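You operate a simulated robot arm through the tools that you are given. There is no shell and no other tool. Be economical: measure what you need, move in short steps, check, and stop when the job is done.

You are at the controls of a simulated robot arm. One attempt, no reset.

JOB
On the gear cradle try the large sliding gear, then the small one, turning the red knob each time.
Fine: one gear in mesh at a time, a quarter turn or more; leave the small gear in mesh.

Only the result counts: the job must be done as asked and must still hold three seconds after the hand-in. Knocking over, shifting, dropping, spilling or breaking anything else fails it.

ROBOT AND FRAMES
A 5-joint arm with a fingered hand on a trunk, on a base that drives. Base frame: it is fixed to the floor where the robot stands at the start and does not move with it; the origin is under the middle of the robot, x ahead of it, y to its left, z up. Readings come in cm, rad, newtons and seconds.
With the tool pointing down near the work surface it reaches from about 24 to 56 cm from the robot's upright axis, wherever it stands. Its first joint turns from -2.007 to 2.007 rad. Places, roughly: large white-knob gear [50, 0, 80]; small blue-knob gear [50, 10, 90]. The tool tilts only in the upright plane through the base axis and itself; it spins freely about its own axis. Payload 2.9 kg.
Tool frame: the origin (TCP) lies between the finger pads and is the grasp point; the fingertips stand 2.2 cm ahead of it; z points along the fingers, y is the line along which they close. Largest opening 12.4 cm; the body of the gripper starts 6 cm behind the TCP. The gripper is a hand of 3 fingers: y runs from the thumb to the fingers, the wrist lies at [0, 0, -21.8] in the tool frame, and closing takes about 1.5 s.
Orientation is told as [roll, pitch, yaw] about the base's x, y, z axes, in that order, counted from this pose: with the fingers straight down and closing along the base's y, the tool's x points along the base's -x, its y along +y and its z along -z.

CONTROLS
- The arm moves only by the tool apply_moves. Its argument "rows" is a list of rows, each an object (a shift or turn left out is 0, a gripper value left out holds the last) with "slide": the shift along the base's x, y, z in units of 25 mm (1.0 is 25 mm), a list of three; "rotation": the turn, a rotation vector about the base's x, y, z in units of 8 degrees (1.0 is 8 degrees), a list of three. In form: [{"slide": [tx, ty, tz], "rotation": [wx, wy, wz]}, ...]. A call has 1 to 12 rows; each row shifts and turns the commanded pose from where the row before left it. "jaw" is the closure, from 0 (fully open) to 1 (shut), set as the call begins (left out, the last holds). A call with a number of a shift or a turn outside -1 to 1 is refused whole. A row lasts 0.2 s, in which the tool goes at most 5 cm and 0.15 rad; a call with a longer step from one row to the next is refused whole, and so is a gripper value outside its range. Where a pose cannot be reached the arm comes as near as it can. A force on the tool above 90 N (or 10 N above the force at the start of the call, whichever is more), or a blocked arm, ends the call early, and 0.2 s more pass. The fingers move at their own pace (about 15.3 cm/s each) and stop on an object; they squeeze with about 28 N. The grip force told is the motor's: it shows also when the fingers shut on nothing. Time passes only in rows, and 0.2 s behind the last, so rows that do not move let the fingers close. The reply holds the time, the measured pose of the TCP, the force on the tool along the base axes, the opening and the grip force, in the units named above and with some noise, with the torque about the TCP (base axes, N m) and any sound that the robot's microphone picked up.
- Cameras (640 x 400 px; columns grow to the right, rows downward): "scene" is now at [0.6, 11.52, 171.55]; the picture's right is [-0.40, -0.92, 0.00], its down [-0.75, 0.33, -0.57] and it looks along [0.52, -0.23, -0.82] (base axes); focal length 250 px, centre (320, 200). "wrist" rides on the gripper at [6.4, -3.7, -7.5] in the tool frame; the picture's right is [0.50, 0.87, 0.00], its down [-0.62, 0.36, -0.70] and it looks along [-0.61, 0.35, 0.71] (tool axes); focal length 230 px, centre (320, 200). There is no depth. A picture from a camera that has moved, and an enlarged one, comes with that camera's place and axes in the base frame and with its lens.
- grab_frame(camera): a new picture of that camera. It takes no simulated time.
- move_column(by): slides the trunk up (or, below 0, down) by that many cm; the arm and the scene camera ride with it, the base frame stays. It gives what a move gives, with no picture.
- steer(legs): drives the robot by 1 to 6 legs, each [ahead, left, turn to the left] in cm, cm and rad, along the robot's own axes; the way and the turn of a leg run together, so that a leg with both is an arc; at most 150 cm and 3.142 rad a leg. The arm and the cameras ride along, it lands a little off, and it stops where it bumps. It gives what a move gives.
- move_fingers(finger1, finger2, thumb_bend): sets how far each is bent, from 0 (flat) to 1 (curled in); at 0.3 the hand is open as for a grip, at 0.7 the pads meet at the TCP. One left out holds its place. A second passes; each finger stops where it meets its share of the squeeze, and holds until it gets a number again. A gripper value or a shape takes the hand back. It gives what a move gives, with no picture; readings hold the bend of each and the force on the fingers (four entries, about 0 where the hand has none), thumb and palm.
- preshape(shape): the hand has 3 fingers and takes this shape, open, in about a second: jaw (thumb against the fingers, like two jaws); tri (thumb and two fingers); tip (a fingertip pinch); poke (one finger out to press); point (the index stretched); flat (the hand flat); cup (the hand cupped); fist (a fist). The gripper value then closes the fingers along that shape, each until it touches; the sizes above hold for jaw. It gives what a move gives, with no picture.
- aim_head(pan, tilt): turns the head with the scene camera to pan (to the left, within 2.705 rad either way) and tilt (down, from -0.506 to 1.204), counted from straight ahead of the robot. It gives what a move gives.
- close_up(camera, box): a new picture of the part [left, top, right, bottom] of that camera's present view, enlarged. It takes no simulated time.
- sign_off(): hands the job in; it is judged then, once.

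Work in short steps. Places have to be worked out from the pictures, the camera data and where the tool is seen: move nearer, look again, correct. Check each grasp and each placing, and mend what went wrong. You have 120 turns and 82 pictures in all, those below and enlarged ones among them. Open the gripper and draw the arm clear of the work before you hand the job in, unless the task says otherwise; then end with one line.

The tools are called after "Call:" as name(argument=value, ...) on one line, values as JSON. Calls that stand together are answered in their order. apply_moves: Moves the arm, as the interface text tells. Its arguments: {"type":"object","properties":{"rows":{"type":"array","items":{"type":"object","properties":{"slide":{"type":"array","items":{"type":"number"}},"rotation":{"type":"array","items":{"type":"number"}}}}},"jaw":{"type":"number"}},"required":["rows"]} The other tools are called the same way: move_column (by) slides the trunk up or down; preshape (shape) gives the hand a shape; move_fingers (finger1, finger2, thumb_bend) moves the fingers one by one; steer (legs) drives the base; aim_head (pan, tilt) turns the head that bears the scene camera; grab_frame (camera) takes a picture; close_up (camera, box) takes an enlarged picture of a part of a camera's view; sign_off () hands the job in.

At the start:

```text
time_s: 0.0
ee_pos: [33.42, -7.31, 118.78]
orientation: [-0.002, 0.0, 0.0]
wrist_force: [0.2, 0.2, -0.6]
wrist_torque: [-0.03, 0.0, -0.05]
opening: 12.4
grasp_force: 0.1
shape: jaw
bend: [0.3, 0.3, 0.3]
finger forces: [0.1, 0.1, 0.1, 0.1, 0.1, 0.0]
trunk travel left (down, up): [-82.5, 16.5]
robot x, y, heading: [-0.37, -0.24, 0.007]
head pan, tilt: [-0.412, 0.963]
```

scene: 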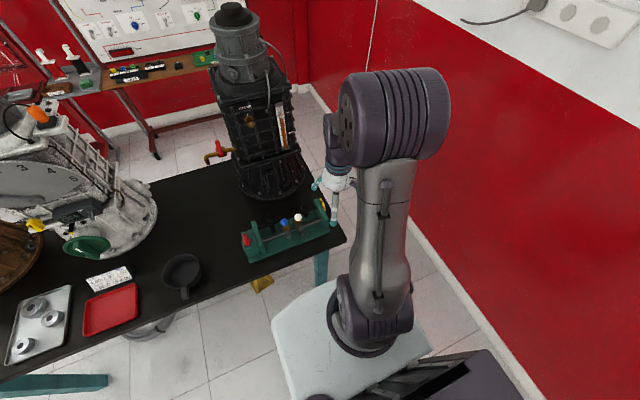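
wrist: 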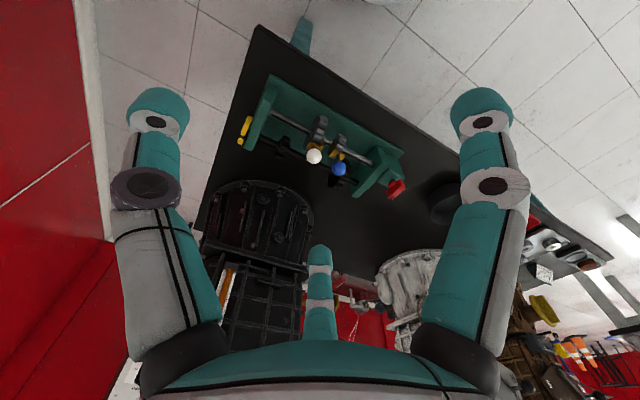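

I start with enlarged views of the cradle from both cameras to understand the mechanism.

Call:
close_up(camera="scene", box=[220, 180, 360, 270])

Call:
close_up(camera="wrist", box=[220, 60, 440, 220])

```text
4.44 times, centred on (290, 225) of scene
camera zoom: at [0.6, 11.52, 171.55], right [-0.4, -0.92, 0.0], down [-0.75, 0.33, -0.57], along [0.52, -0.23, -0.82], focal length 1113 px, centre (453, 89)
```

zoom: 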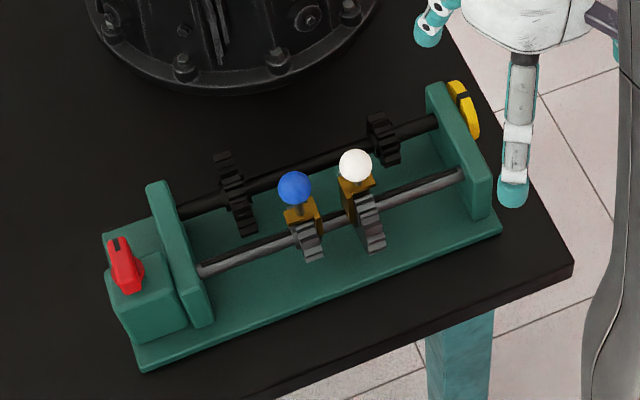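

```text
2.50 times, centred on (330, 140) of wrist
camera zoom: at [26.94, -10.94, 126.23], right [-0.5, 0.87, 0.0], down [0.62, 0.36, 0.7], along [0.61, 0.35, -0.71], focal length 575 px, centre (295, 350)
```

zoom: 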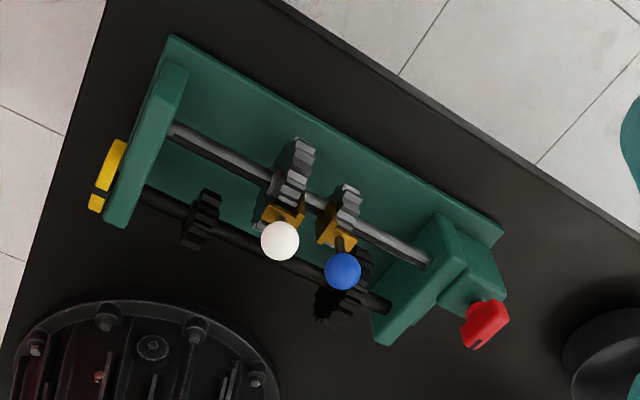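

The near shaft lies along y, with the white knob at about [47.7, -0.3, 91.4], the blue at [47.7, 5.1, 91.5] and the red at [47.8, 20, 89.3]. White has to go towards -y (mate gear at y≈-4.8) and blue towards +y (mate at y≈10). I move the hand above the red end to view it with the wrist camera.

Call:
apply_moves(rows=[{"slide": [0.2, 0.9, -0.6]}, {"slide": [0.2, 0.9, -0.6]}, {"slide": [0.2, 0.9, -0.6]}, {"slide": [0.2, 0.9, -0.6]}, {"slide": [0.2, 0.9, -0.6]}, {"slide": [0.2, 0.9, -0.6]}, {"slide": [0.2, 0.9, -0.6]}, {"slide": [0.2, 0.9, -0.6]}, {"slide": [0.2, 0.9, -0.6]}, {"slide": [0.2, 0.7, -0.6]}])

Call:
grab_frame(camera="wrist")

Call:
close_up(camera="scene", box=[220, 180, 360, 270])

```text
time_s: 2.2
ee_pos: [38.69, 14.86, 103.82]
orientation: [-0.001, -0.001, -0.001]
wrist_force: [0.4, -0.8, -0.4]
wrist_torque: [0.01, -0.02, 0.01]
opening: 12.35
grasp_force: 0.1
shape: jaw
bend: [0.3, 0.3, 0.3]
finger forces: [0.0, 0.0, 0.1, 0.1, 0.0, 0.0]
trunk travel left (down, up): [-82.5, 16.5]
robot x, y, heading: [0.01, 0.12, 0.002]
head pan, tilt: [-0.412, 0.963]
```

```text
77 pictures are left
camera wrist: at [32.06, 11.13, 111.31], right [-0.5, 0.87, 0.0], down [0.62, 0.36, 0.7], along [0.61, 0.35, -0.71], focal length 230 px, centre (320, 200)
```

wrist: 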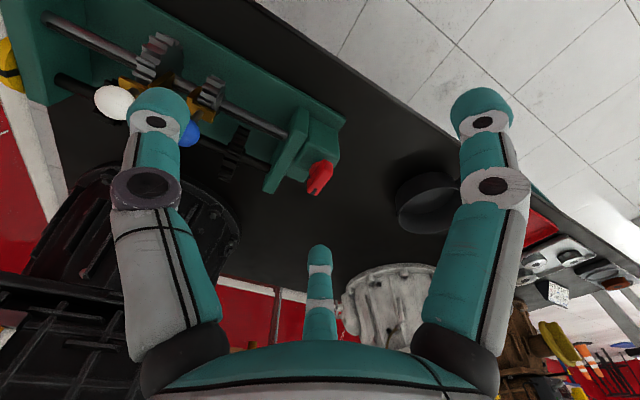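

```text
4.44 times, centred on (290, 225) of scene
camera zoom: at [0.66, 11.62, 171.54], right [-0.4, -0.92, 0.0], down [-0.75, 0.33, -0.57], along [0.52, -0.23, -0.82], focal length 1113 px, centre (453, 89)
```

zoom: 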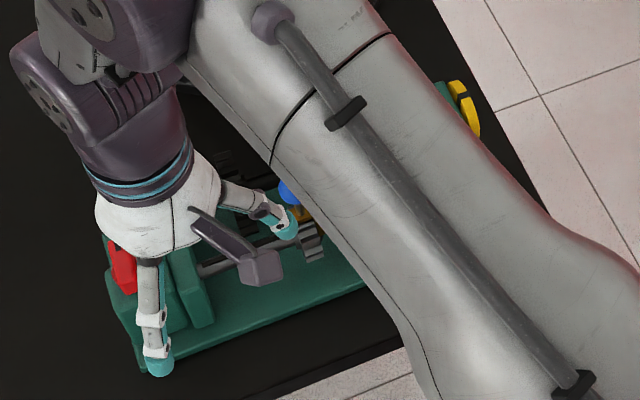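

The hand is a three-way spread. I look closer at the red knob.

Call:
close_up(camera="wrist", box=[240, 90, 400, 210])

```text
3.33 times, centred on (320, 150) of wrist
camera zoom: at [32.06, 11.13, 111.31], right [-0.5, 0.87, 0.0], down [0.62, 0.36, 0.7], along [0.61, 0.35, -0.71], focal length 767 px, centre (320, 367)
```

zoom: 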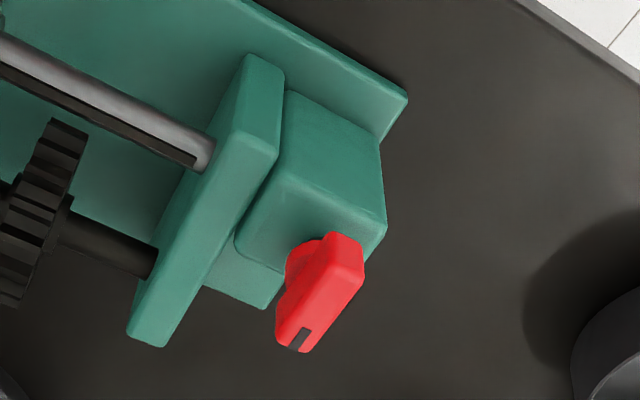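

To determine the red knob's axis I swing the hand to the +y side, yawed -90°, so the wrist camera looks back along the shaft.

Call:
apply_moves(rows=[{"slide": [0.05, 0.6, -0.1], "rotation": [0, 0, -0.94]}, {"slide": [0.05, 0.6, -0.1], "rotation": [0, 0, -0.94]}, {"slide": [0.05, 0.6, -0.1], "rotation": [0, 0, -0.94]}, {"slide": [0.05, 0.6, -0.1], "rotation": [0, 0, -0.94]}, {"slide": [0.05, 0.6, -0.1], "rotation": [0, 0, -0.94]}, {"slide": [0.05, 0.6, -0.1], "rotation": [0, 0, -0.94]}, {"slide": [0.05, 0.6, -0.2], "rotation": [0, 0, -0.94]}, {"slide": [0.05, 0.6, -0.3], "rotation": [0, 0, -0.94]}, {"slide": [0.05, 0.6, -0.3], "rotation": [0, 0, -0.94]}, {"slide": [0.05, 0.6, -0.3], "rotation": [0, 0, -0.94]}, {"slide": [0.05, 0.6, -0.3], "rotation": [0, 0, -0.94]}, {"slide": [0.05, 0.6, -0.3], "rotation": [0, 0, -0.94]}])

Call:
grab_frame(camera="wrist")

Call:
close_up(camera="scene", box=[220, 190, 350, 270])

```text
time_s: 4.8
ee_pos: [39.9, 32.84, 97.88]
orientation: [0.0, 0.0, -1.576]
wrist_force: [0.2, 0.8, 0.6]
wrist_torque: [0.01, -0.03, 0.02]
opening: 12.37
grasp_force: 0.0
shape: jaw
bend: [0.3, 0.3, 0.3]
finger forces: [0.1, 0.0, 0.1, 0.0, 0.0, 0.1]
trunk travel left (down, up): [-82.5, 16.5]
robot x, y, heading: [0.2, 0.4, 0.001]
head pan, tilt: [-0.412, 0.963]
```

```text
74 pictures are left
camera wrist: at [36.17, 39.24, 105.36], right [0.87, 0.49, 0.0], down [0.35, -0.62, 0.7], along [0.35, -0.61, -0.71], focal length 230 px, centre (320, 200)
```

wrist: 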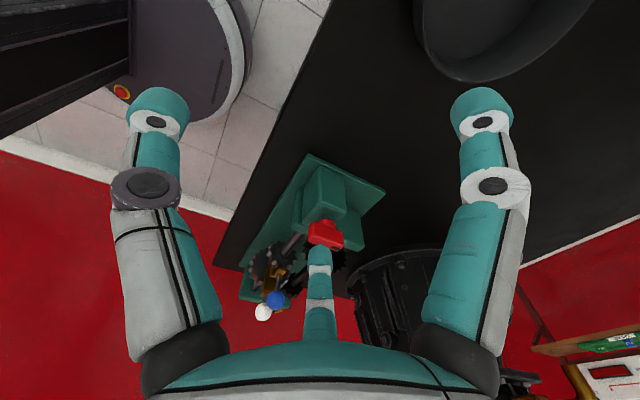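

```text
4.92 times, centred on (285, 230) of scene
camera zoom: at [0.62, 11.61, 171.54], right [-0.4, -0.92, 0.0], down [-0.75, 0.33, -0.57], along [0.52, -0.23, -0.82], focal length 1233 px, centre (492, 52)
```

zoom: 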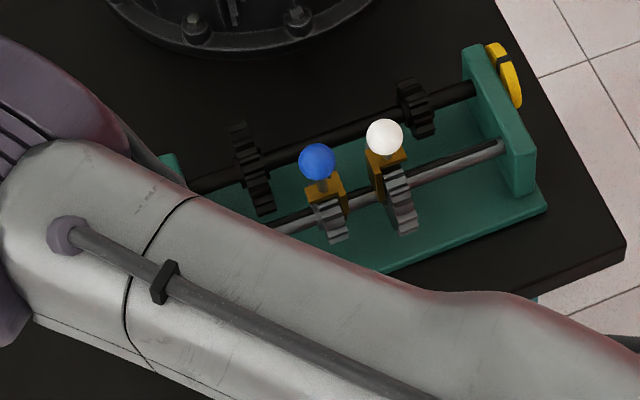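

Call:
close_up(camera="wrist", box=[230, 140, 400, 320])

```text
2.22 times, centred on (315, 230) of wrist
camera zoom: at [36.17, 39.24, 105.36], right [0.87, 0.49, 0.0], down [0.35, -0.62, 0.7], along [0.35, -0.61, -0.71], focal length 511 px, centre (331, 133)
```

zoom: 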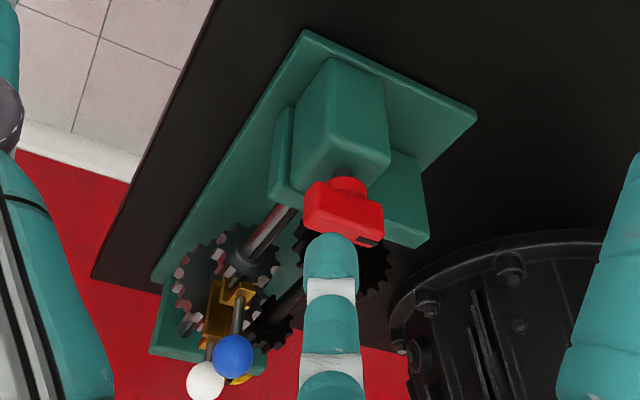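

The red knob stands on top of the box with a vertical axis, its bar along x, so spinning the downward tool will turn it. Now I move high over to the white knob with yaw 0, so the fingers straddle the blue knob.

Call:
apply_moves(rows=[{"slide": [0.0, -0.6, 0.9], "rotation": [0, 0, 0.94]}, {"slide": [0.1, -1, 0.9], "rotation": [0, 0, 0.94]}, {"slide": [0.3, -1, 0.5], "rotation": [0, 0, 0.94]}, {"slide": [0.3, -1, 0.3], "rotation": [0, 0, 0.94]}, {"slide": [0.3, -1, 0], "rotation": [0, 0, 0.94]}, {"slide": [0.3, -1, 0], "rotation": [0, 0, 0.94]}, {"slide": [0.3, -1, 0], "rotation": [0, 0, 0.94]}, {"slide": [0.3, -1, 0], "rotation": [0, 0, 0.94]}, {"slide": [0.3, -1, 0], "rotation": [0, 0, 0.94]}, {"slide": [0.3, -1, 0], "rotation": [0, 0, 0.94]}, {"slide": [0.3, -1, 0], "rotation": [0, 0, 0.94]}, {"slide": [0.3, -1, 0], "rotation": [0, 0, 0.94]}])

Call:
apply_moves(rows=[{"slide": [0, -0.6, 0]}, {"slide": [0, -0.6, -0.4]}, {"slide": [0, 0, -0.8]}, {"slide": [0, 0, 0]}])

Call:
grab_frame(camera="wrist")

Call:
close_up(camera="scene", box=[220, 170, 360, 270])

```text
time_s: 7.4
ee_pos: [47.59, 3.92, 104.5]
orientation: [-0.001, 0.001, 0.001]
wrist_force: [0.1, 0.6, -0.7]
wrist_torque: [-0.01, -0.01, 0.0]
opening: 12.42
grasp_force: 0.0
shape: jaw
bend: [0.3, 0.3, 0.3]
finger forces: [0.1, 0.0, 0.1, 0.0, 0.0, 0.0]
trunk travel left (down, up): [-82.5, 16.5]
robot x, y, heading: [0.04, -0.22, -0.003]
head pan, tilt: [-0.412, 0.963]
```

```text
time_s: 8.4
ee_pos: [47.58, 0.7, 101.41]
orientation: [-0.002, 0.001, -0.001]
wrist_force: [0.1, 0.2, 0.5]
wrist_torque: [-0.01, -0.01, -0.01]
opening: 12.36
grasp_force: 0.0
shape: jaw
bend: [0.3, 0.3, 0.3]
finger forces: [0.0, 0.0, 0.0, 0.1, 0.1, 0.0]
trunk travel left (down, up): [-82.5, 16.5]
robot x, y, heading: [-0.17, -0.16, 0.001]
head pan, tilt: [-0.412, 0.963]
```

```text
71 pictures are left
camera wrist: at [41.01, -2.97, 109.02], right [-0.5, 0.87, 0.0], down [0.62, 0.36, 0.7], along [0.61, 0.35, -0.71], focal length 230 px, centre (320, 200)
```

wrist: 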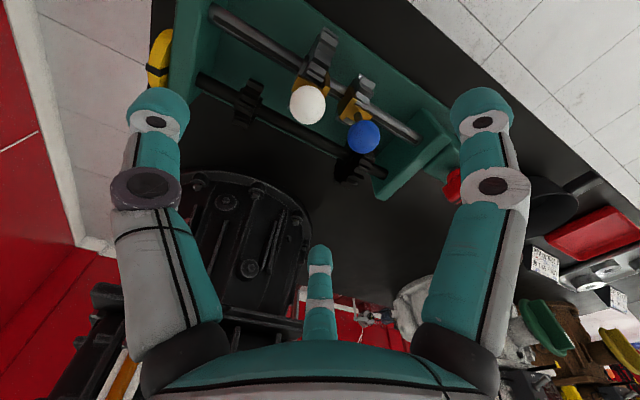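

```text
4.00 times, centred on (290, 220) of scene
camera zoom: at [0.57, 11.49, 171.55], right [-0.4, -0.92, 0.0], down [-0.75, 0.33, -0.57], along [0.52, -0.23, -0.82], focal length 1002 px, centre (440, 120)
```

zoom: 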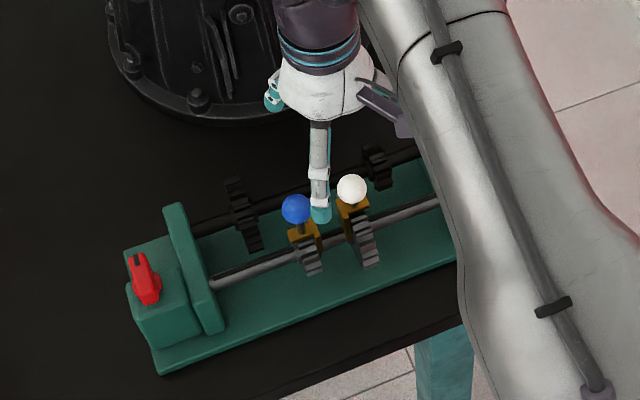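

White is at [47.6, -0.35, 91.4]. I narrow the fingers a bit and then descend around the knob.

Call:
apply_moves(rows=[{"slide": [0, -0.42, 0]}, {"slide": [0, 0, -0.8]}, {"slide": [0, 0, -0.8]}, {"slide": [0, 0, -0.8]}, {"slide": [0, 0, -0.6]}, {"slide": [0, 0, 0]}], jaw=0.3)

Call:
grab_frame(camera="wrist")

Call:
close_up(camera="scene", box=[220, 170, 360, 270])

```text
time_s: 9.8
ee_pos: [47.65, -0.14, 94.0]
orientation: [0.0, 0.0, 0.001]
wrist_force: [0.1, 0.6, 0.7]
wrist_torque: [0.04, 0.02, -0.04]
opening: 8.73
grasp_force: 0.1
shape: jaw
bend: [0.28, 0.28, 0.74]
finger forces: [0.0, 0.0, 0.0, 0.0, 0.0, 0.1]
trunk travel left (down, up): [-82.5, 16.5]
robot x, y, heading: [-0.09, 0.13, -0.003]
head pan, tilt: [-0.412, 0.963]
```

```text
69 pictures are left
camera wrist: at [41.06, -3.86, 101.51], right [-0.5, 0.87, 0.0], down [0.62, 0.36, 0.7], along [0.61, 0.35, -0.71], focal length 230 px, centre (320, 200)
```

wrist: 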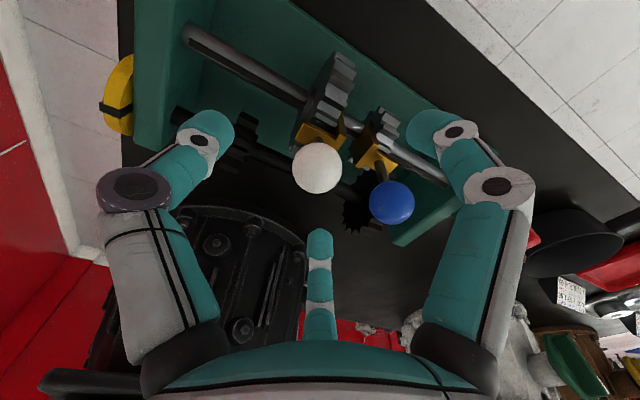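

```text
4.00 times, centred on (290, 220) of scene
camera zoom: at [0.58, 11.52, 171.55], right [-0.4, -0.92, 0.0], down [-0.75, 0.33, -0.57], along [0.52, -0.23, -0.82], focal length 1002 px, centre (440, 120)
```

zoom: 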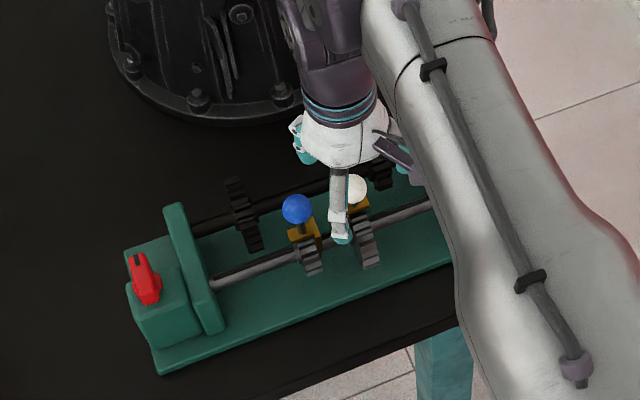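

The knob centre is still at [47.65, -0.2, 91.4], directly under the TCP. I descend 2.2 cm and close.

Call:
apply_moves(rows=[{"slide": [0, 0, -0.5]}, {"slide": [0, 0, -0.4]}, {"slide": [0, 0, 0]}])

Call:
apply_moves(rows=[{}, {}, {}, {}, {}, {}, {}, {}], jaw=1)

Call:
grab_frame(camera="wrist")

Call:
close_up(camera="scene", box=[220, 170, 360, 270])

```text
time_s: 10.6
ee_pos: [47.72, -0.19, 91.77]
orientation: [0.0, 0.001, 0.0]
wrist_force: [-0.1, 0.2, 0.0]
wrist_torque: [-0.04, -0.02, 0.0]
opening: 8.74
grasp_force: 0.0
shape: jaw
bend: [0.28, 0.28, 0.74]
finger forces: [0.0, 0.0, 0.1, 0.0, 0.0, 0.0]
trunk travel left (down, up): [-82.5, 16.5]
robot x, y, heading: [0.13, 0.35, -0.0]
head pan, tilt: [-0.412, 0.963]
```

```text
time_s: 12.4
ee_pos: [47.65, -0.24, 91.67]
orientation: [0.002, 0.003, 0.0]
wrist_force: [-10.9, -1.9, -30.5]
wrist_torque: [-0.03, 0.2, -0.02]
opening: 1.31
grasp_force: 28.2
shape: jaw
bend: [0.72, 0.75, 0.69]
finger forces: [25.5, 24.7, 0.0, 0.1, 26.5, 0.0]
trunk travel left (down, up): [-82.5, 16.5]
robot x, y, heading: [0.07, -0.01, 0.003]
head pan, tilt: [-0.412, 0.963]
```

```text
67 pictures are left
camera wrist: at [41.18, -3.99, 99.17], right [-0.5, 0.87, 0.0], down [0.62, 0.36, 0.7], along [0.6, 0.35, -0.71], focal length 230 px, centre (320, 200)
```

wrist: 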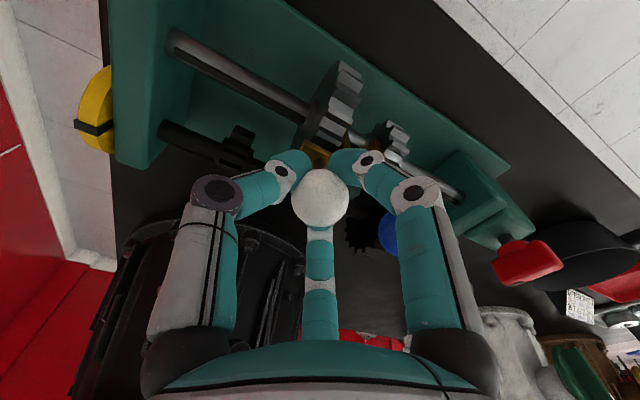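

```text
4.00 times, centred on (290, 220) of scene
camera zoom: at [0.84, 11.47, 171.54], right [-0.4, -0.92, 0.0], down [-0.75, 0.33, -0.57], along [0.52, -0.23, -0.82], focal length 1002 px, centre (440, 120)
```

zoom: 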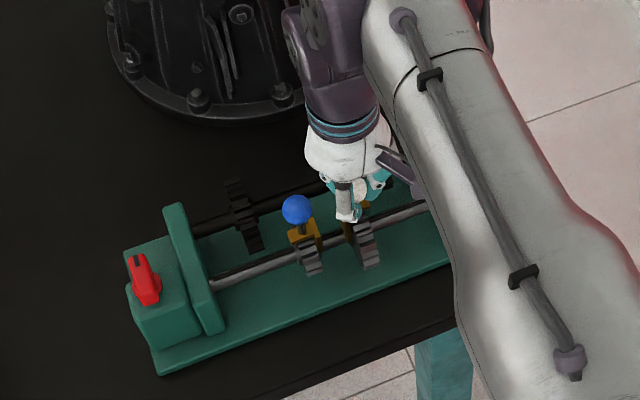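

The knob is held, but the fingers pull up on it by about 30 N. I lower 2.5 mm to ease that.

Call:
apply_moves(rows=[{"slide": [0.05, 0, -0.12]}, {}])

```text
time_s: 13.0
ee_pos: [47.71, -0.23, 91.5]
orientation: [0.0, -0.001, 0.0]
wrist_force: [-13.0, -1.7, -12.7]
wrist_torque: [-0.01, 0.21, -0.01]
opening: 1.31
grasp_force: 27.9
shape: jaw
bend: [0.73, 0.75, 0.71]
finger forces: [20.7, 21.7, 0.0, 0.0, 23.7, 0.0]
trunk travel left (down, up): [-82.5, 16.5]
robot x, y, heading: [-0.03, 0.19, 0.005]
head pan, tilt: [-0.412, 0.963]
```

Easing further, and starting to slide the white gear towards -y.

Call:
apply_moves(rows=[{"slide": [-0.15, 0, -0.06]}, {"slide": [0, -0.2, 0]}, {"slide": [0, -0.2, 0]}, {}])

```text
time_s: 14.0
ee_pos: [47.51, -1.05, 91.18]
orientation: [-0.001, 0.004, -0.001]
wrist_force: [-1.8, 8.7, -28.3]
wrist_torque: [-0.08, 0.07, 0.08]
opening: 1.07
grasp_force: 28.0
shape: jaw
bend: [0.73, 0.75, 0.73]
finger forces: [19.2, 20.3, 0.0, 0.0, 16.6, 0.0]
trunk travel left (down, up): [-82.5, 16.5]
robot x, y, heading: [0.16, -0.3, -0.007]
head pan, tilt: [-0.412, 0.963]
```

Call:
grab_frame(camera="wrist")

Call:
close_up(camera="scene", box=[220, 170, 360, 270])

```text
65 pictures are left
camera wrist: at [41.12, -4.78, 98.65], right [-0.5, 0.87, 0.0], down [0.62, 0.36, 0.7], along [0.6, 0.35, -0.72], focal length 230 px, centre (320, 200)
```

wrist: 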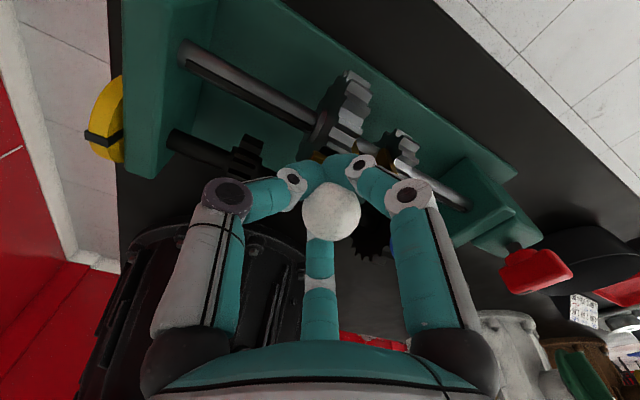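

```text
4.00 times, centred on (290, 220) of scene
camera zoom: at [1.05, 11.78, 171.5], right [-0.4, -0.92, 0.0], down [-0.75, 0.33, -0.57], along [0.52, -0.23, -0.82], focal length 1002 px, centre (440, 120)
```

zoom: 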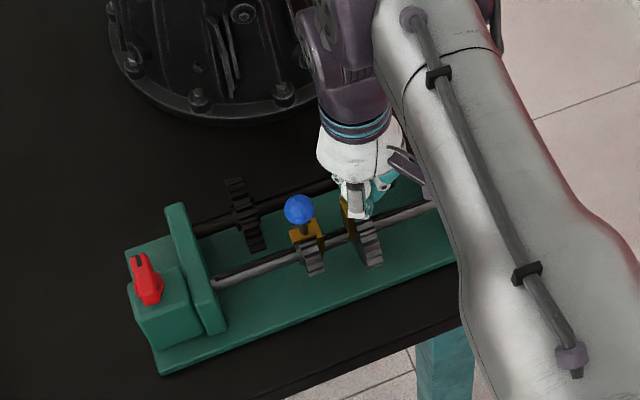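

The fingers have slipped under the ball onto the stem and the gear has hardly moved (knob y≈-0.4). I loosen slightly so as to cage the stem without lifting, lower a little and read the forces.

Call:
apply_moves(rows=[{}, {"slide": [0, 0.15, -0.1]}, {"slide": [0, 0, 0]}], jaw=0.75)

Call:
grab_frame(camera="wrist")

```text
time_s: 14.8
ee_pos: [47.55, -0.87, 91.04]
orientation: [0.0, -0.002, 0.0]
wrist_force: [0.7, 0.3, 0.3]
wrist_torque: [0.03, 0.04, 0.01]
opening: 3.07
grasp_force: 0.0
shape: jaw
bend: [0.76, 0.76, 0.7]
finger forces: [0.0, 0.0, 0.0, 0.0, 0.1, 0.1]
trunk travel left (down, up): [-82.5, 16.5]
robot x, y, heading: [0.09, 0.37, 0.001]
head pan, tilt: [-0.412, 0.963]
```

```text
63 pictures are left
camera wrist: at [41.03, -4.58, 98.54], right [-0.5, 0.87, 0.0], down [0.62, 0.36, 0.7], along [0.61, 0.35, -0.71], focal length 230 px, centre (320, 200)
```

wrist: 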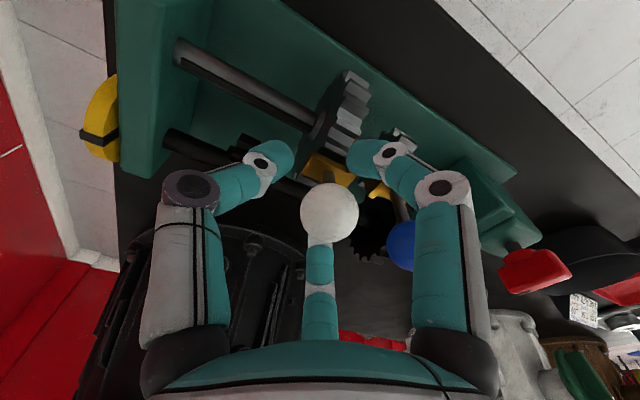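

The cage is force-free. I push towards -y with the two fingers as a V behind the knob, in small steps.

Call:
apply_moves(rows=[{"slide": [0, -0.3, 0]}, {"slide": [0, -0.3, 0]}, {"slide": [0, -0.3, 0]}, {}])

Call:
grab_frame(camera="wrist")

```text
time_s: 15.8
ee_pos: [47.42, -3.18, 91.04]
orientation: [-0.001, 0.0, 0.002]
wrist_force: [-0.6, -0.4, 0.1]
wrist_torque: [0.0, -0.01, 0.0]
opening: 3.06
grasp_force: 0.0
shape: jaw
bend: [0.76, 0.76, 0.7]
finger forces: [0.0, 0.0, 0.0, 0.0, 0.0, 0.0]
trunk travel left (down, up): [-82.5, 16.5]
robot x, y, heading: [-0.04, 0.06, -0.001]
head pan, tilt: [-0.412, 0.963]
```

```text
62 pictures are left
camera wrist: at [40.89, -6.86, 98.49], right [-0.5, 0.87, 0.0], down [0.62, 0.36, 0.7], along [0.61, 0.35, -0.71], focal length 230 px, centre (320, 200)
```

wrist: 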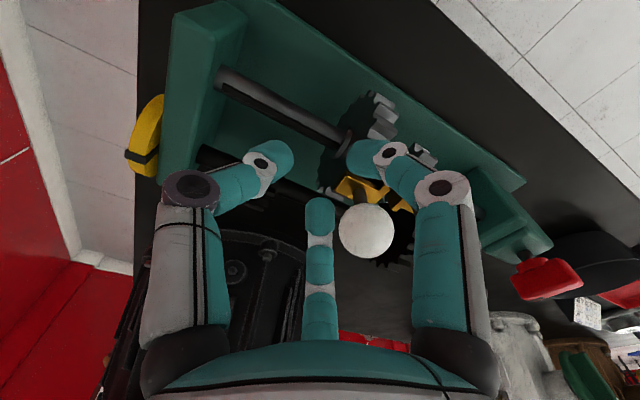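

The knob slipped between the two fingers without moving. The ball is about 2.8 cm across, so I go back, open, and re-grip higher, near its equator.

Call:
apply_moves(rows=[{"slide": [0, 0.4, 0]}, {"slide": [0.1, 0.4, 0]}, {"slide": [0, 0.34, 0]}, {}])

Call:
apply_moves(rows=[{}, {}, {"slide": [0, 0, 0.3]}, {"slide": [0, 0, 0.26]}, {}], jaw=0.4)

Call:
apply_moves(rows=[{}, {}, {}, {}, {}, {}], jaw=1)

Call:
grab_frame(camera="wrist")

```text
time_s: 16.8
ee_pos: [47.72, -0.4, 90.98]
orientation: [0.0, 0.0, 0.001]
wrist_force: [-0.2, -0.1, -0.3]
wrist_torque: [0.04, 0.0, 0.01]
opening: 3.1
grasp_force: 0.1
shape: jaw
bend: [0.76, 0.76, 0.7]
finger forces: [0.1, 0.0, 0.0, 0.1, 0.0, 0.0]
trunk travel left (down, up): [-82.5, 16.5]
robot x, y, heading: [-0.18, 0.01, 0.005]
head pan, tilt: [-0.412, 0.963]
```

```text
time_s: 18.0
ee_pos: [47.63, -0.3, 92.33]
orientation: [0.001, 0.001, -0.001]
wrist_force: [-0.8, 0.0, -0.1]
wrist_torque: [-0.02, 0.01, 0.0]
opening: 7.39
grasp_force: 0.0
shape: jaw
bend: [0.32, 0.32, 0.7]
finger forces: [0.0, 0.0, 0.0, 0.1, 0.0, 0.0]
trunk travel left (down, up): [-82.5, 16.5]
robot x, y, heading: [-0.04, -0.04, -0.002]
head pan, tilt: [-0.412, 0.963]
```

```text
time_s: 19.4
ee_pos: [47.63, -0.24, 92.17]
orientation: [0.0, 0.001, 0.0]
wrist_force: [-4.8, -1.2, -14.3]
wrist_torque: [0.0, 0.08, 0.03]
opening: 1.97
grasp_force: 27.7
shape: jaw
bend: [0.75, 0.75, 0.7]
finger forces: [26.0, 25.2, 0.1, 0.1, 25.0, 0.1]
trunk travel left (down, up): [-82.5, 16.5]
robot x, y, heading: [0.26, 0.11, -0.0]
head pan, tilt: [-0.412, 0.963]
```

```text
61 pictures are left
camera wrist: at [41.17, -4.02, 99.79], right [-0.5, 0.87, 0.0], down [0.62, 0.36, 0.7], along [0.61, 0.35, -0.71], focal length 230 px, centre (320, 200)
```

wrist: 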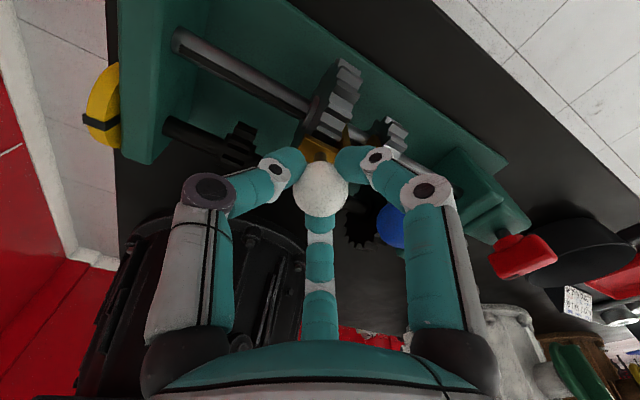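

The grip is better now (opening 2.0, all fingers 25 N). I slide towards -y by 1 cm and check.

Call:
apply_moves(rows=[{"slide": [0, -0.2, 0]}, {"slide": [0, -0.2, 0]}, {}])

Call:
grab_frame(camera="wrist")

```text
time_s: 20.2
ee_pos: [47.73, -1.34, 92.29]
orientation: [0.0, 0.003, -0.002]
wrist_force: [-3.8, 0.8, -17.3]
wrist_torque: [0.0, 0.08, 0.03]
opening: 1.94
grasp_force: 27.9
shape: jaw
bend: [0.74, 0.75, 0.7]
finger forces: [25.5, 25.9, 0.1, 0.0, 26.7, 0.0]
trunk travel left (down, up): [-82.5, 16.5]
robot x, y, heading: [0.13, -0.13, -0.001]
head pan, tilt: [-0.412, 0.963]
```

```text
60 pictures are left
camera wrist: at [41.17, -5.06, 99.82], right [-0.5, 0.87, 0.0], down [0.62, 0.36, 0.7], along [0.61, 0.35, -0.71], focal length 230 px, centre (320, 200)
```

wrist: 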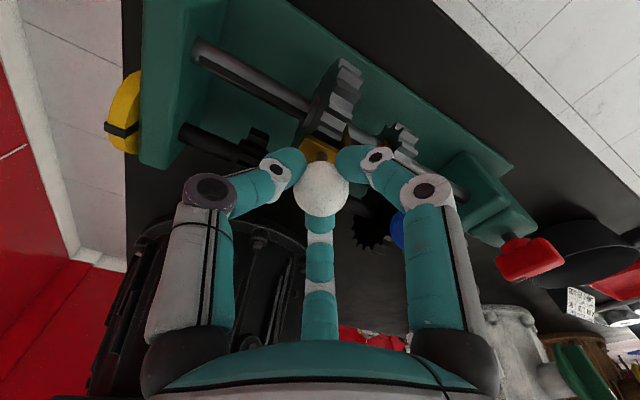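

The gear follows. The mate is at y≈-4.8 and the gear's centre at about -1.8, so I continue 2 cm and look.

Call:
apply_moves(rows=[{"slide": [0, -0.2, 0]}, {"slide": [0, -0.2, 0]}, {"slide": [0, -0.2, 0]}, {"slide": [0, -0.2, 0]}, {}])

Call:
close_up(camera="wrist", box=[120, 0, 440, 200])

Call:
close_up(camera="scene", box=[220, 170, 360, 270])

```text
time_s: 21.4
ee_pos: [47.66, -3.28, 92.28]
orientation: [0.0, 0.0, 0.001]
wrist_force: [-6.5, 1.3, -21.0]
wrist_torque: [0.06, 0.15, 0.03]
opening: 1.92
grasp_force: 28.4
shape: jaw
bend: [0.74, 0.75, 0.7]
finger forces: [26.4, 25.3, 0.0, 0.1, 26.3, 0.0]
trunk travel left (down, up): [-82.5, 16.5]
robot x, y, heading: [0.43, 0.04, 0.001]
head pan, tilt: [-0.412, 0.963]
```

```text
2.00 times, centred on (280, 100) of wrist
camera zoom: at [41.2, -7.03, 99.86], right [-0.5, 0.87, 0.0], down [0.62, 0.36, 0.7], along [0.61, 0.35, -0.71], focal length 460 px, centre (400, 400)
```

zoom: 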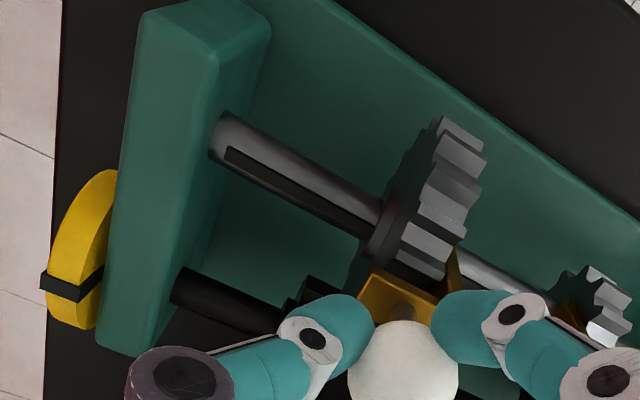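

```text
4.00 times, centred on (290, 220) of scene
camera zoom: at [0.76, 11.55, 171.54], right [-0.4, -0.92, 0.0], down [-0.75, 0.33, -0.57], along [0.52, -0.23, -0.82], focal length 1002 px, centre (440, 120)
```

zoom: 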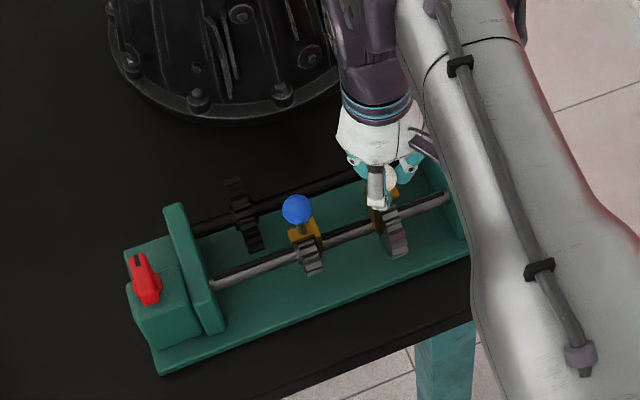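

Gear at y≈-4.0; about 0.9 cm is left. Small steps, watching the force.

Call:
apply_moves(rows=[{"slide": [0, -0.1, 0]}, {"slide": [0, -0.1, 0]}, {"slide": [0, -0.1, 0]}, {"slide": [0, -0.06, 0]}, {}])

Call:
close_up(camera="wrist", box=[120, 0, 440, 200])

```text
time_s: 22.6
ee_pos: [47.75, -4.32, 92.35]
orientation: [0.003, 0.001, -0.003]
wrist_force: [-8.6, -4.9, -25.3]
wrist_torque: [-0.1, 0.16, 0.01]
opening: 1.87
grasp_force: 28.0
shape: jaw
bend: [0.74, 0.75, 0.7]
finger forces: [26.2, 25.0, 0.1, 0.0, 27.7, 0.0]
trunk travel left (down, up): [-82.5, 16.5]
robot x, y, heading: [-0.12, -0.17, -0.004]
head pan, tilt: [-0.412, 0.963]
```

```text
2.00 times, centred on (280, 100) of wrist
camera zoom: at [41.21, -8.04, 99.9], right [-0.5, 0.87, 0.0], down [0.62, 0.36, 0.7], along [0.61, 0.35, -0.71], focal length 460 px, centre (400, 400)
```

zoom: 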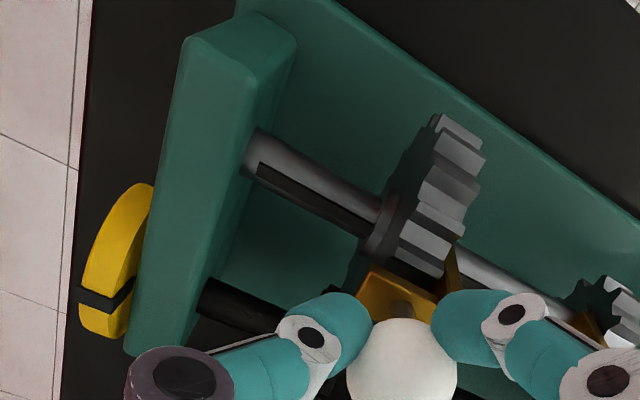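

The y force reversed to -5 N, perhaps a detent drawing it in. I release and lift to look at the mesh.

Call:
apply_moves(rows=[{}, {}, {}, {"slide": [0, 0, 0.6]}, {"slide": [0, 0, 0.8]}, {"slide": [-0.4, 0, 0.8]}, {"slide": [-0.4, 0, 0.8]}], jaw=0.3)

Call:
close_up(camera="wrist", box=[160, 40, 480, 240])

Call:
close_up(camera="scene", box=[220, 170, 360, 270])

```text
time_s: 24.2
ee_pos: [45.61, -4.1, 99.97]
orientation: [-0.001, 0.0, -0.001]
wrist_force: [0.3, 0.3, -0.9]
wrist_torque: [-0.02, 0.0, -0.01]
opening: 8.65
grasp_force: 0.0
shape: jaw
bend: [0.29, 0.29, 0.74]
finger forces: [0.0, 0.0, 0.0, 0.1, 0.1, 0.0]
trunk travel left (down, up): [-82.5, 16.5]
robot x, y, heading: [-0.18, -0.29, -0.0]
head pan, tilt: [-0.412, 0.963]
```

```text
2.00 times, centred on (320, 140) of wrist
camera zoom: at [39.04, -7.91, 107.41], right [-0.5, 0.87, 0.0], down [0.62, 0.36, 0.7], along [0.61, 0.35, -0.71], focal length 460 px, centre (320, 320)
```

zoom: 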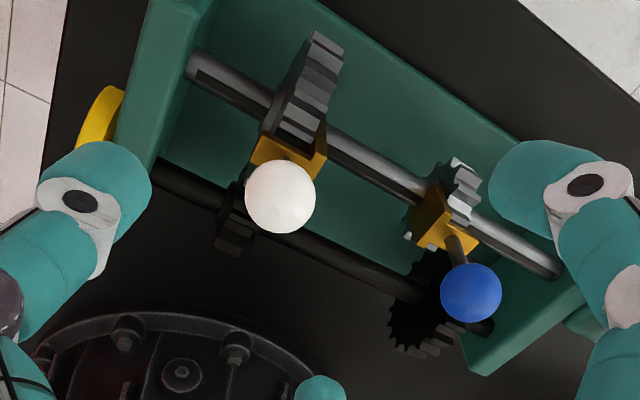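

```text
4.00 times, centred on (290, 220) of scene
camera zoom: at [0.53, 11.53, 171.54], right [-0.4, -0.92, 0.0], down [-0.75, 0.33, -0.57], along [0.52, -0.23, -0.82], focal length 1002 px, centre (440, 120)
```

zoom: 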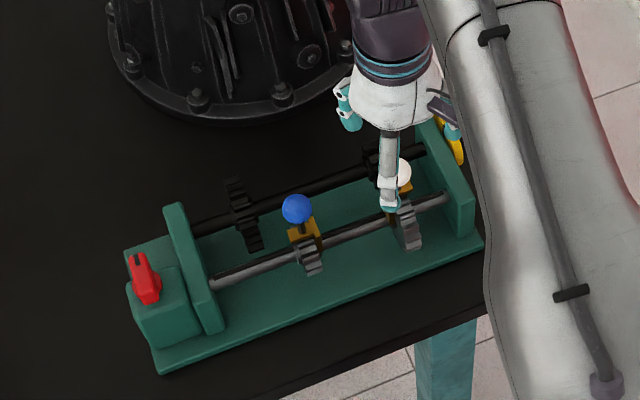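

The released knob snapped to y≈-4.8, in line with its mate, so the large gear is in mesh and the small one is free. Next I go over the red knob with yaw 0.

Call:
apply_moves(rows=[{"slide": [0, 0.5, 0.7]}, {"slide": [0.08, 1, 0]}, {"slide": [0.08, 1, 0]}, {"slide": [0.08, 1, 0]}, {"slide": [0.08, 1, 0]}, {"slide": [0.08, 1, 0]}, {"slide": [0.08, 1, 0]}, {"slide": [0.08, 1, 0]}, {"slide": [0.08, 1, 0]}, {"slide": [0.1, 1, -0.4]}, {"slide": [0, 0.1, -0.4]}, {}])

Call:
grab_frame(camera="wrist")

Call:
close_up(camera="scene", box=[220, 170, 360, 270])

```text
time_s: 26.8
ee_pos: [47.37, 19.98, 99.65]
orientation: [0.001, -0.001, 0.001]
wrist_force: [-0.2, 0.0, -0.2]
wrist_torque: [0.0, 0.0, 0.0]
opening: 8.64
grasp_force: 0.0
shape: jaw
bend: [0.29, 0.29, 0.74]
finger forces: [0.0, 0.0, 0.1, 0.0, 0.1, 0.1]
trunk travel left (down, up): [-82.5, 16.5]
robot x, y, heading: [0.07, -0.2, -0.003]
head pan, tilt: [-0.412, 0.963]
```

```text
54 pictures are left
camera wrist: at [40.82, 16.23, 107.14], right [-0.5, 0.87, 0.0], down [0.62, 0.36, 0.7], along [0.61, 0.35, -0.71], focal length 230 px, centre (320, 200)
```

wrist: 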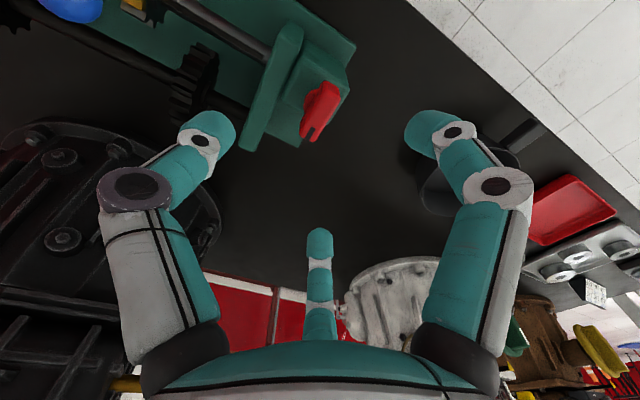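

```text
4.00 times, centred on (290, 220) of scene
camera zoom: at [0.6, 11.55, 171.54], right [-0.4, -0.92, 0.0], down [-0.75, 0.33, -0.57], along [0.52, -0.23, -0.82], focal length 1002 px, centre (440, 120)
```

zoom: 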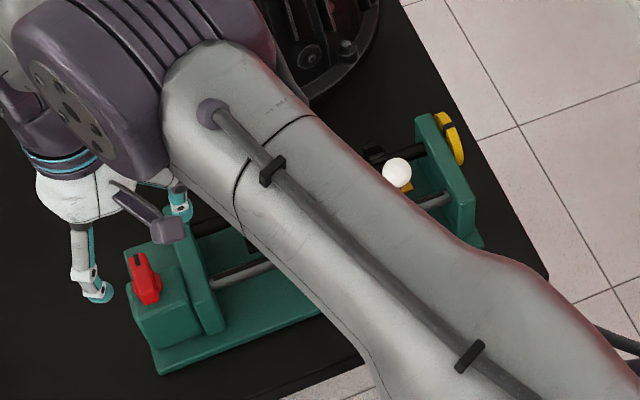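

Call:
close_up(camera="wrist", box=[240, 60, 400, 160])

Call:
close_up(camera="scene", box=[240, 215, 280, 255])

```text
4.00 times, centred on (320, 110) of wrist
camera zoom: at [40.82, 16.23, 107.14], right [-0.5, 0.87, 0.0], down [0.62, 0.36, 0.7], along [0.61, 0.35, -0.71], focal length 920 px, centre (320, 560)
```

zoom: 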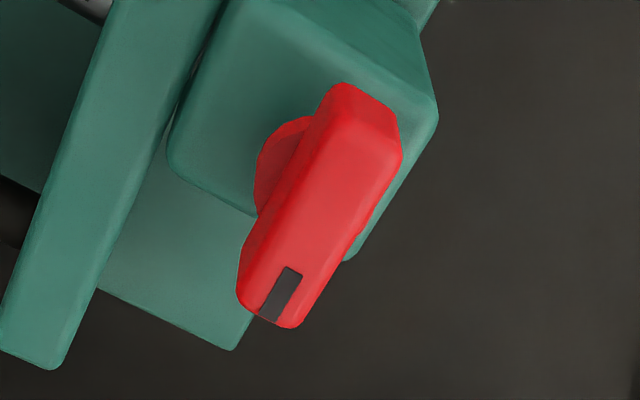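

```text
10.00 times, centred on (260, 235) of scene
camera zoom: at [0.6, 11.55, 171.54], right [-0.4, -0.92, 0.0], down [-0.75, 0.33, -0.57], along [0.52, -0.23, -0.82], focal length 2504 px, centre (920, -150)
```

zoom: 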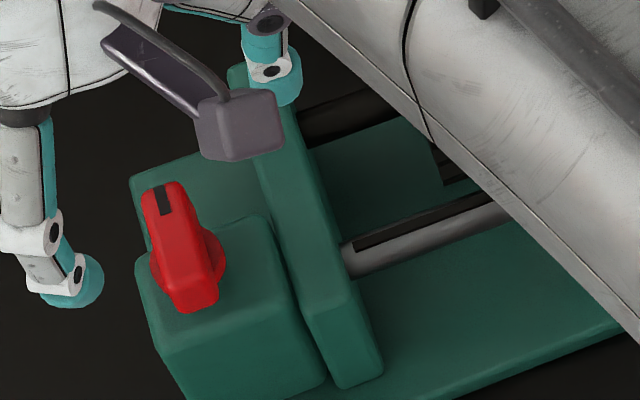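

The bar's top is at about [47.2, 19.9, 90.7], 4 cm long and 1.6 cm wide. I descend to a TCP height of about 90.6, watching the force.

Call:
apply_moves(rows=[{"slide": [-0.08, -0.04, -0.8]}, {"slide": [0, 0, -0.8]}, {"slide": [0, 0, -0.8]}, {"slide": [0, 0, -0.6]}, {"slide": [0, 0, -0.3]}, {"slide": [0, 0, -0.3]}, {}])

Call:
grab_frame(camera="wrist")

Call:
close_up(camera="scene", box=[230, 190, 310, 260])

```text
time_s: 28.4
ee_pos: [47.37, 19.8, 90.66]
orientation: [0.001, 0.001, -0.001]
wrist_force: [0.3, -0.1, 0.3]
wrist_torque: [0.02, -0.01, -0.05]
opening: 8.64
grasp_force: 0.1
shape: jaw
bend: [0.29, 0.29, 0.74]
finger forces: [0.0, 0.0, 0.0, 0.1, 0.1, 0.0]
trunk travel left (down, up): [-82.5, 16.5]
robot x, y, heading: [-0.01, -0.42, -0.001]
head pan, tilt: [-0.412, 0.963]
```

```text
50 pictures are left
camera wrist: at [40.76, 16.03, 98.18], right [-0.5, 0.87, 0.0], down [0.62, 0.36, 0.7], along [0.61, 0.35, -0.71], focal length 230 px, centre (320, 200)
```

wrist: 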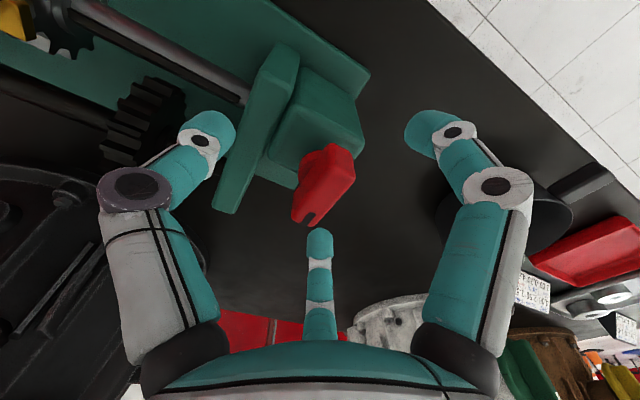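

```text
5.71 times, centred on (270, 225) of scene
camera zoom: at [0.6, 11.53, 171.55], right [-0.4, -0.92, 0.0], down [-0.75, 0.33, -0.57], along [0.52, -0.23, -0.82], focal length 1431 px, centre (606, 57)
```

zoom: 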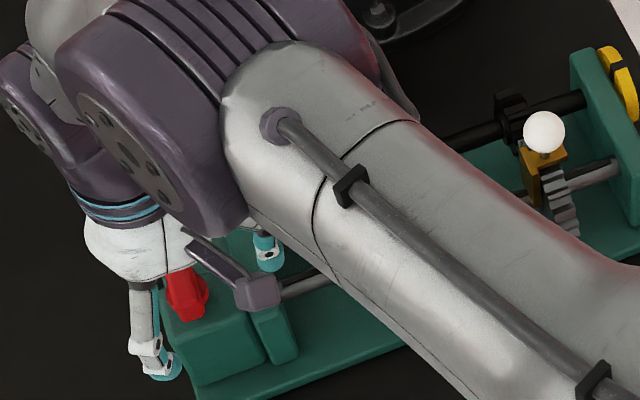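

The bar's top is really nearer z≈89.7 and the box top ≈86. I lower 1.4 cm, shift slightly, then close.

Call:
apply_moves(rows=[{"slide": [-0.06, 0.06, -0.28]}, {"slide": [0, 0, -0.28]}, {}])

Call:
apply_moves(rows=[{}, {}, {}, {}, {}, {}], jaw=0.7)

Call:
grab_frame(camera="wrist")

```text
time_s: 29.2
ee_pos: [47.11, 19.81, 89.35]
orientation: [-0.001, 0.001, 0.001]
wrist_force: [0.3, 0.0, 1.0]
wrist_torque: [0.0, 0.05, -0.01]
opening: 8.66
grasp_force: 0.1
shape: jaw
bend: [0.29, 0.29, 0.74]
finger forces: [0.0, 0.0, 0.1, 0.0, 0.1, 0.1]
trunk travel left (down, up): [-82.5, 16.5]
robot x, y, heading: [0.2, 0.21, -0.001]
head pan, tilt: [-0.412, 0.963]
```

```text
time_s: 30.6
ee_pos: [47.1, 19.93, 89.28]
orientation: [0.0, -0.001, 0.0]
wrist_force: [1.3, 2.3, 0.4]
wrist_torque: [0.02, -0.04, 0.03]
opening: 3.88
grasp_force: 0.1
shape: jaw
bend: [0.77, 0.44, 0.7]
finger forces: [0.0, 2.5, 0.0, 0.1, 0.0, 0.0]
trunk travel left (down, up): [-82.5, 16.5]
robot x, y, heading: [0.22, 0.25, -0.002]
head pan, tilt: [-0.412, 0.963]
```

```text
48 pictures are left
camera wrist: at [40.63, 16.19, 96.79], right [-0.5, 0.87, 0.0], down [0.62, 0.36, 0.7], along [0.61, 0.35, -0.71], focal length 230 px, centre (320, 200)
```

wrist: 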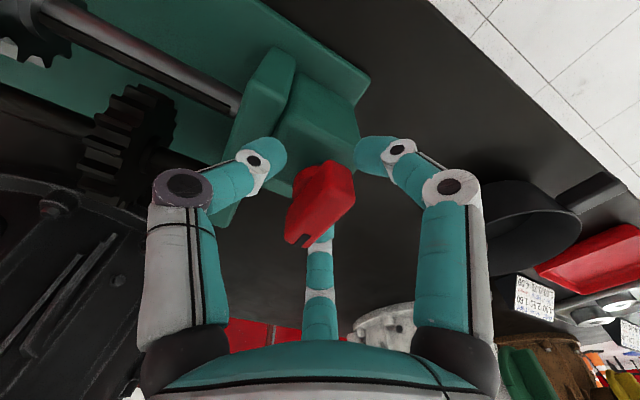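

One finger touches the bar's far end; the bar is caged. I close fully and read the forces.

Call:
apply_moves(rows=[{}, {}, {}, {}, {}, {}], jaw=1)

Call:
grab_frame(camera="wrist")

```text
time_s: 32.0
ee_pos: [47.08, 19.83, 89.31]
orientation: [-0.002, 0.0, 0.001]
wrist_force: [-10.4, 3.4, -8.4]
wrist_torque: [0.0, 0.22, 0.08]
opening: 1.52
grasp_force: 28.3
shape: jaw
bend: [0.76, 0.78, 0.7]
finger forces: [23.9, 19.5, 0.0, 0.0, 27.5, 0.0]
trunk travel left (down, up): [-82.5, 16.5]
robot x, y, heading: [-0.32, 0.29, -0.003]
head pan, tilt: [-0.412, 0.963]
```

```text
47 pictures are left
camera wrist: at [40.48, 16.24, 96.79], right [-0.5, 0.87, 0.0], down [0.62, 0.36, 0.7], along [0.61, 0.35, -0.71], focal length 230 px, centre (320, 200)
```

wrist: 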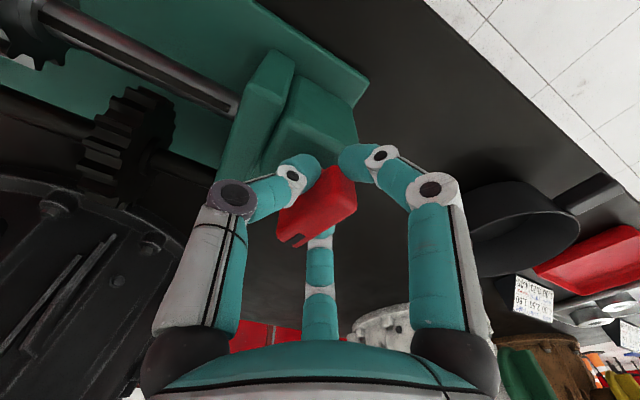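

Gripped (opening 1.5); the bar turned slightly clockwise as it seated. I turn on in the same sense, about 45° first.

Call:
apply_moves(rows=[{"rotation": [0, 0, -0.9]}, {"rotation": [0, 0, -0.9]}, {"rotation": [0, 0, -0.9]}, {"rotation": [0, 0, -0.9]}, {"rotation": [0, 0, -0.9]}, {"rotation": [0, 0, -0.9]}, {}])

Call:
grab_frame(camera="wrist")

Call:
close_up(camera="scene", box=[220, 170, 360, 270])

```text
time_s: 33.6
ee_pos: [47.15, 20.6, 89.26]
orientation: [0.0, -0.007, -0.753]
wrist_force: [-8.2, 33.7, -1.5]
wrist_torque: [0.55, 0.19, 0.28]
opening: 1.5
grasp_force: 27.9
shape: jaw
bend: [0.75, 0.78, 0.7]
finger forces: [28.7, 28.9, 0.0, 0.0, 29.7, 0.1]
trunk travel left (down, up): [-82.5, 16.5]
robot x, y, heading: [0.09, 0.1, -0.005]
head pan, tilt: [-0.412, 0.963]
```

```text
46 pictures are left
camera wrist: at [39.77, 22.23, 96.72], right [0.23, 0.97, 0.0], down [0.69, -0.16, 0.7], along [0.69, -0.16, -0.71], focal length 230 px, centre (320, 200)
```

wrist: 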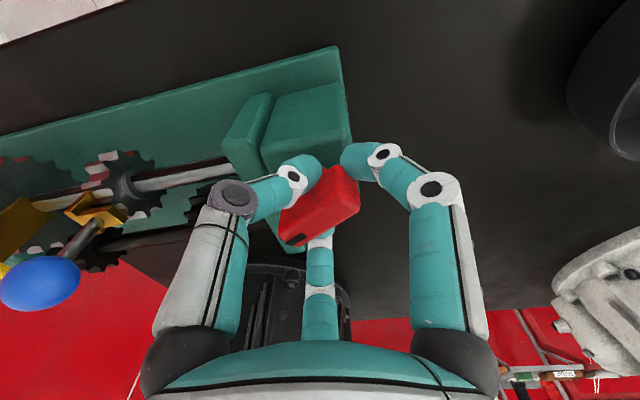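

```text
4.00 times, centred on (290, 220) of scene
camera zoom: at [0.42, 12.52, 171.48], right [-0.4, -0.92, 0.01], down [-0.75, 0.32, -0.57], along [0.52, -0.23, -0.82], focal length 1002 px, centre (440, 120)
```

zoom: 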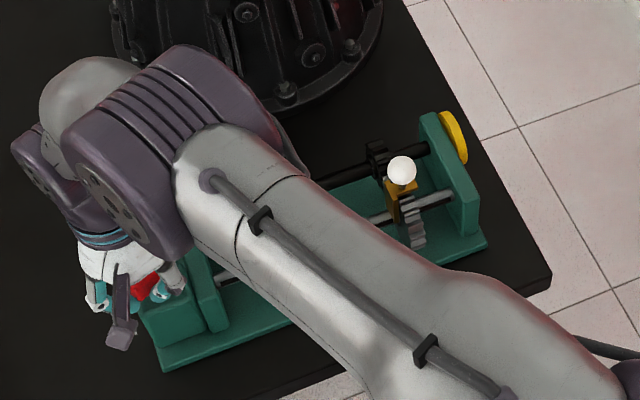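

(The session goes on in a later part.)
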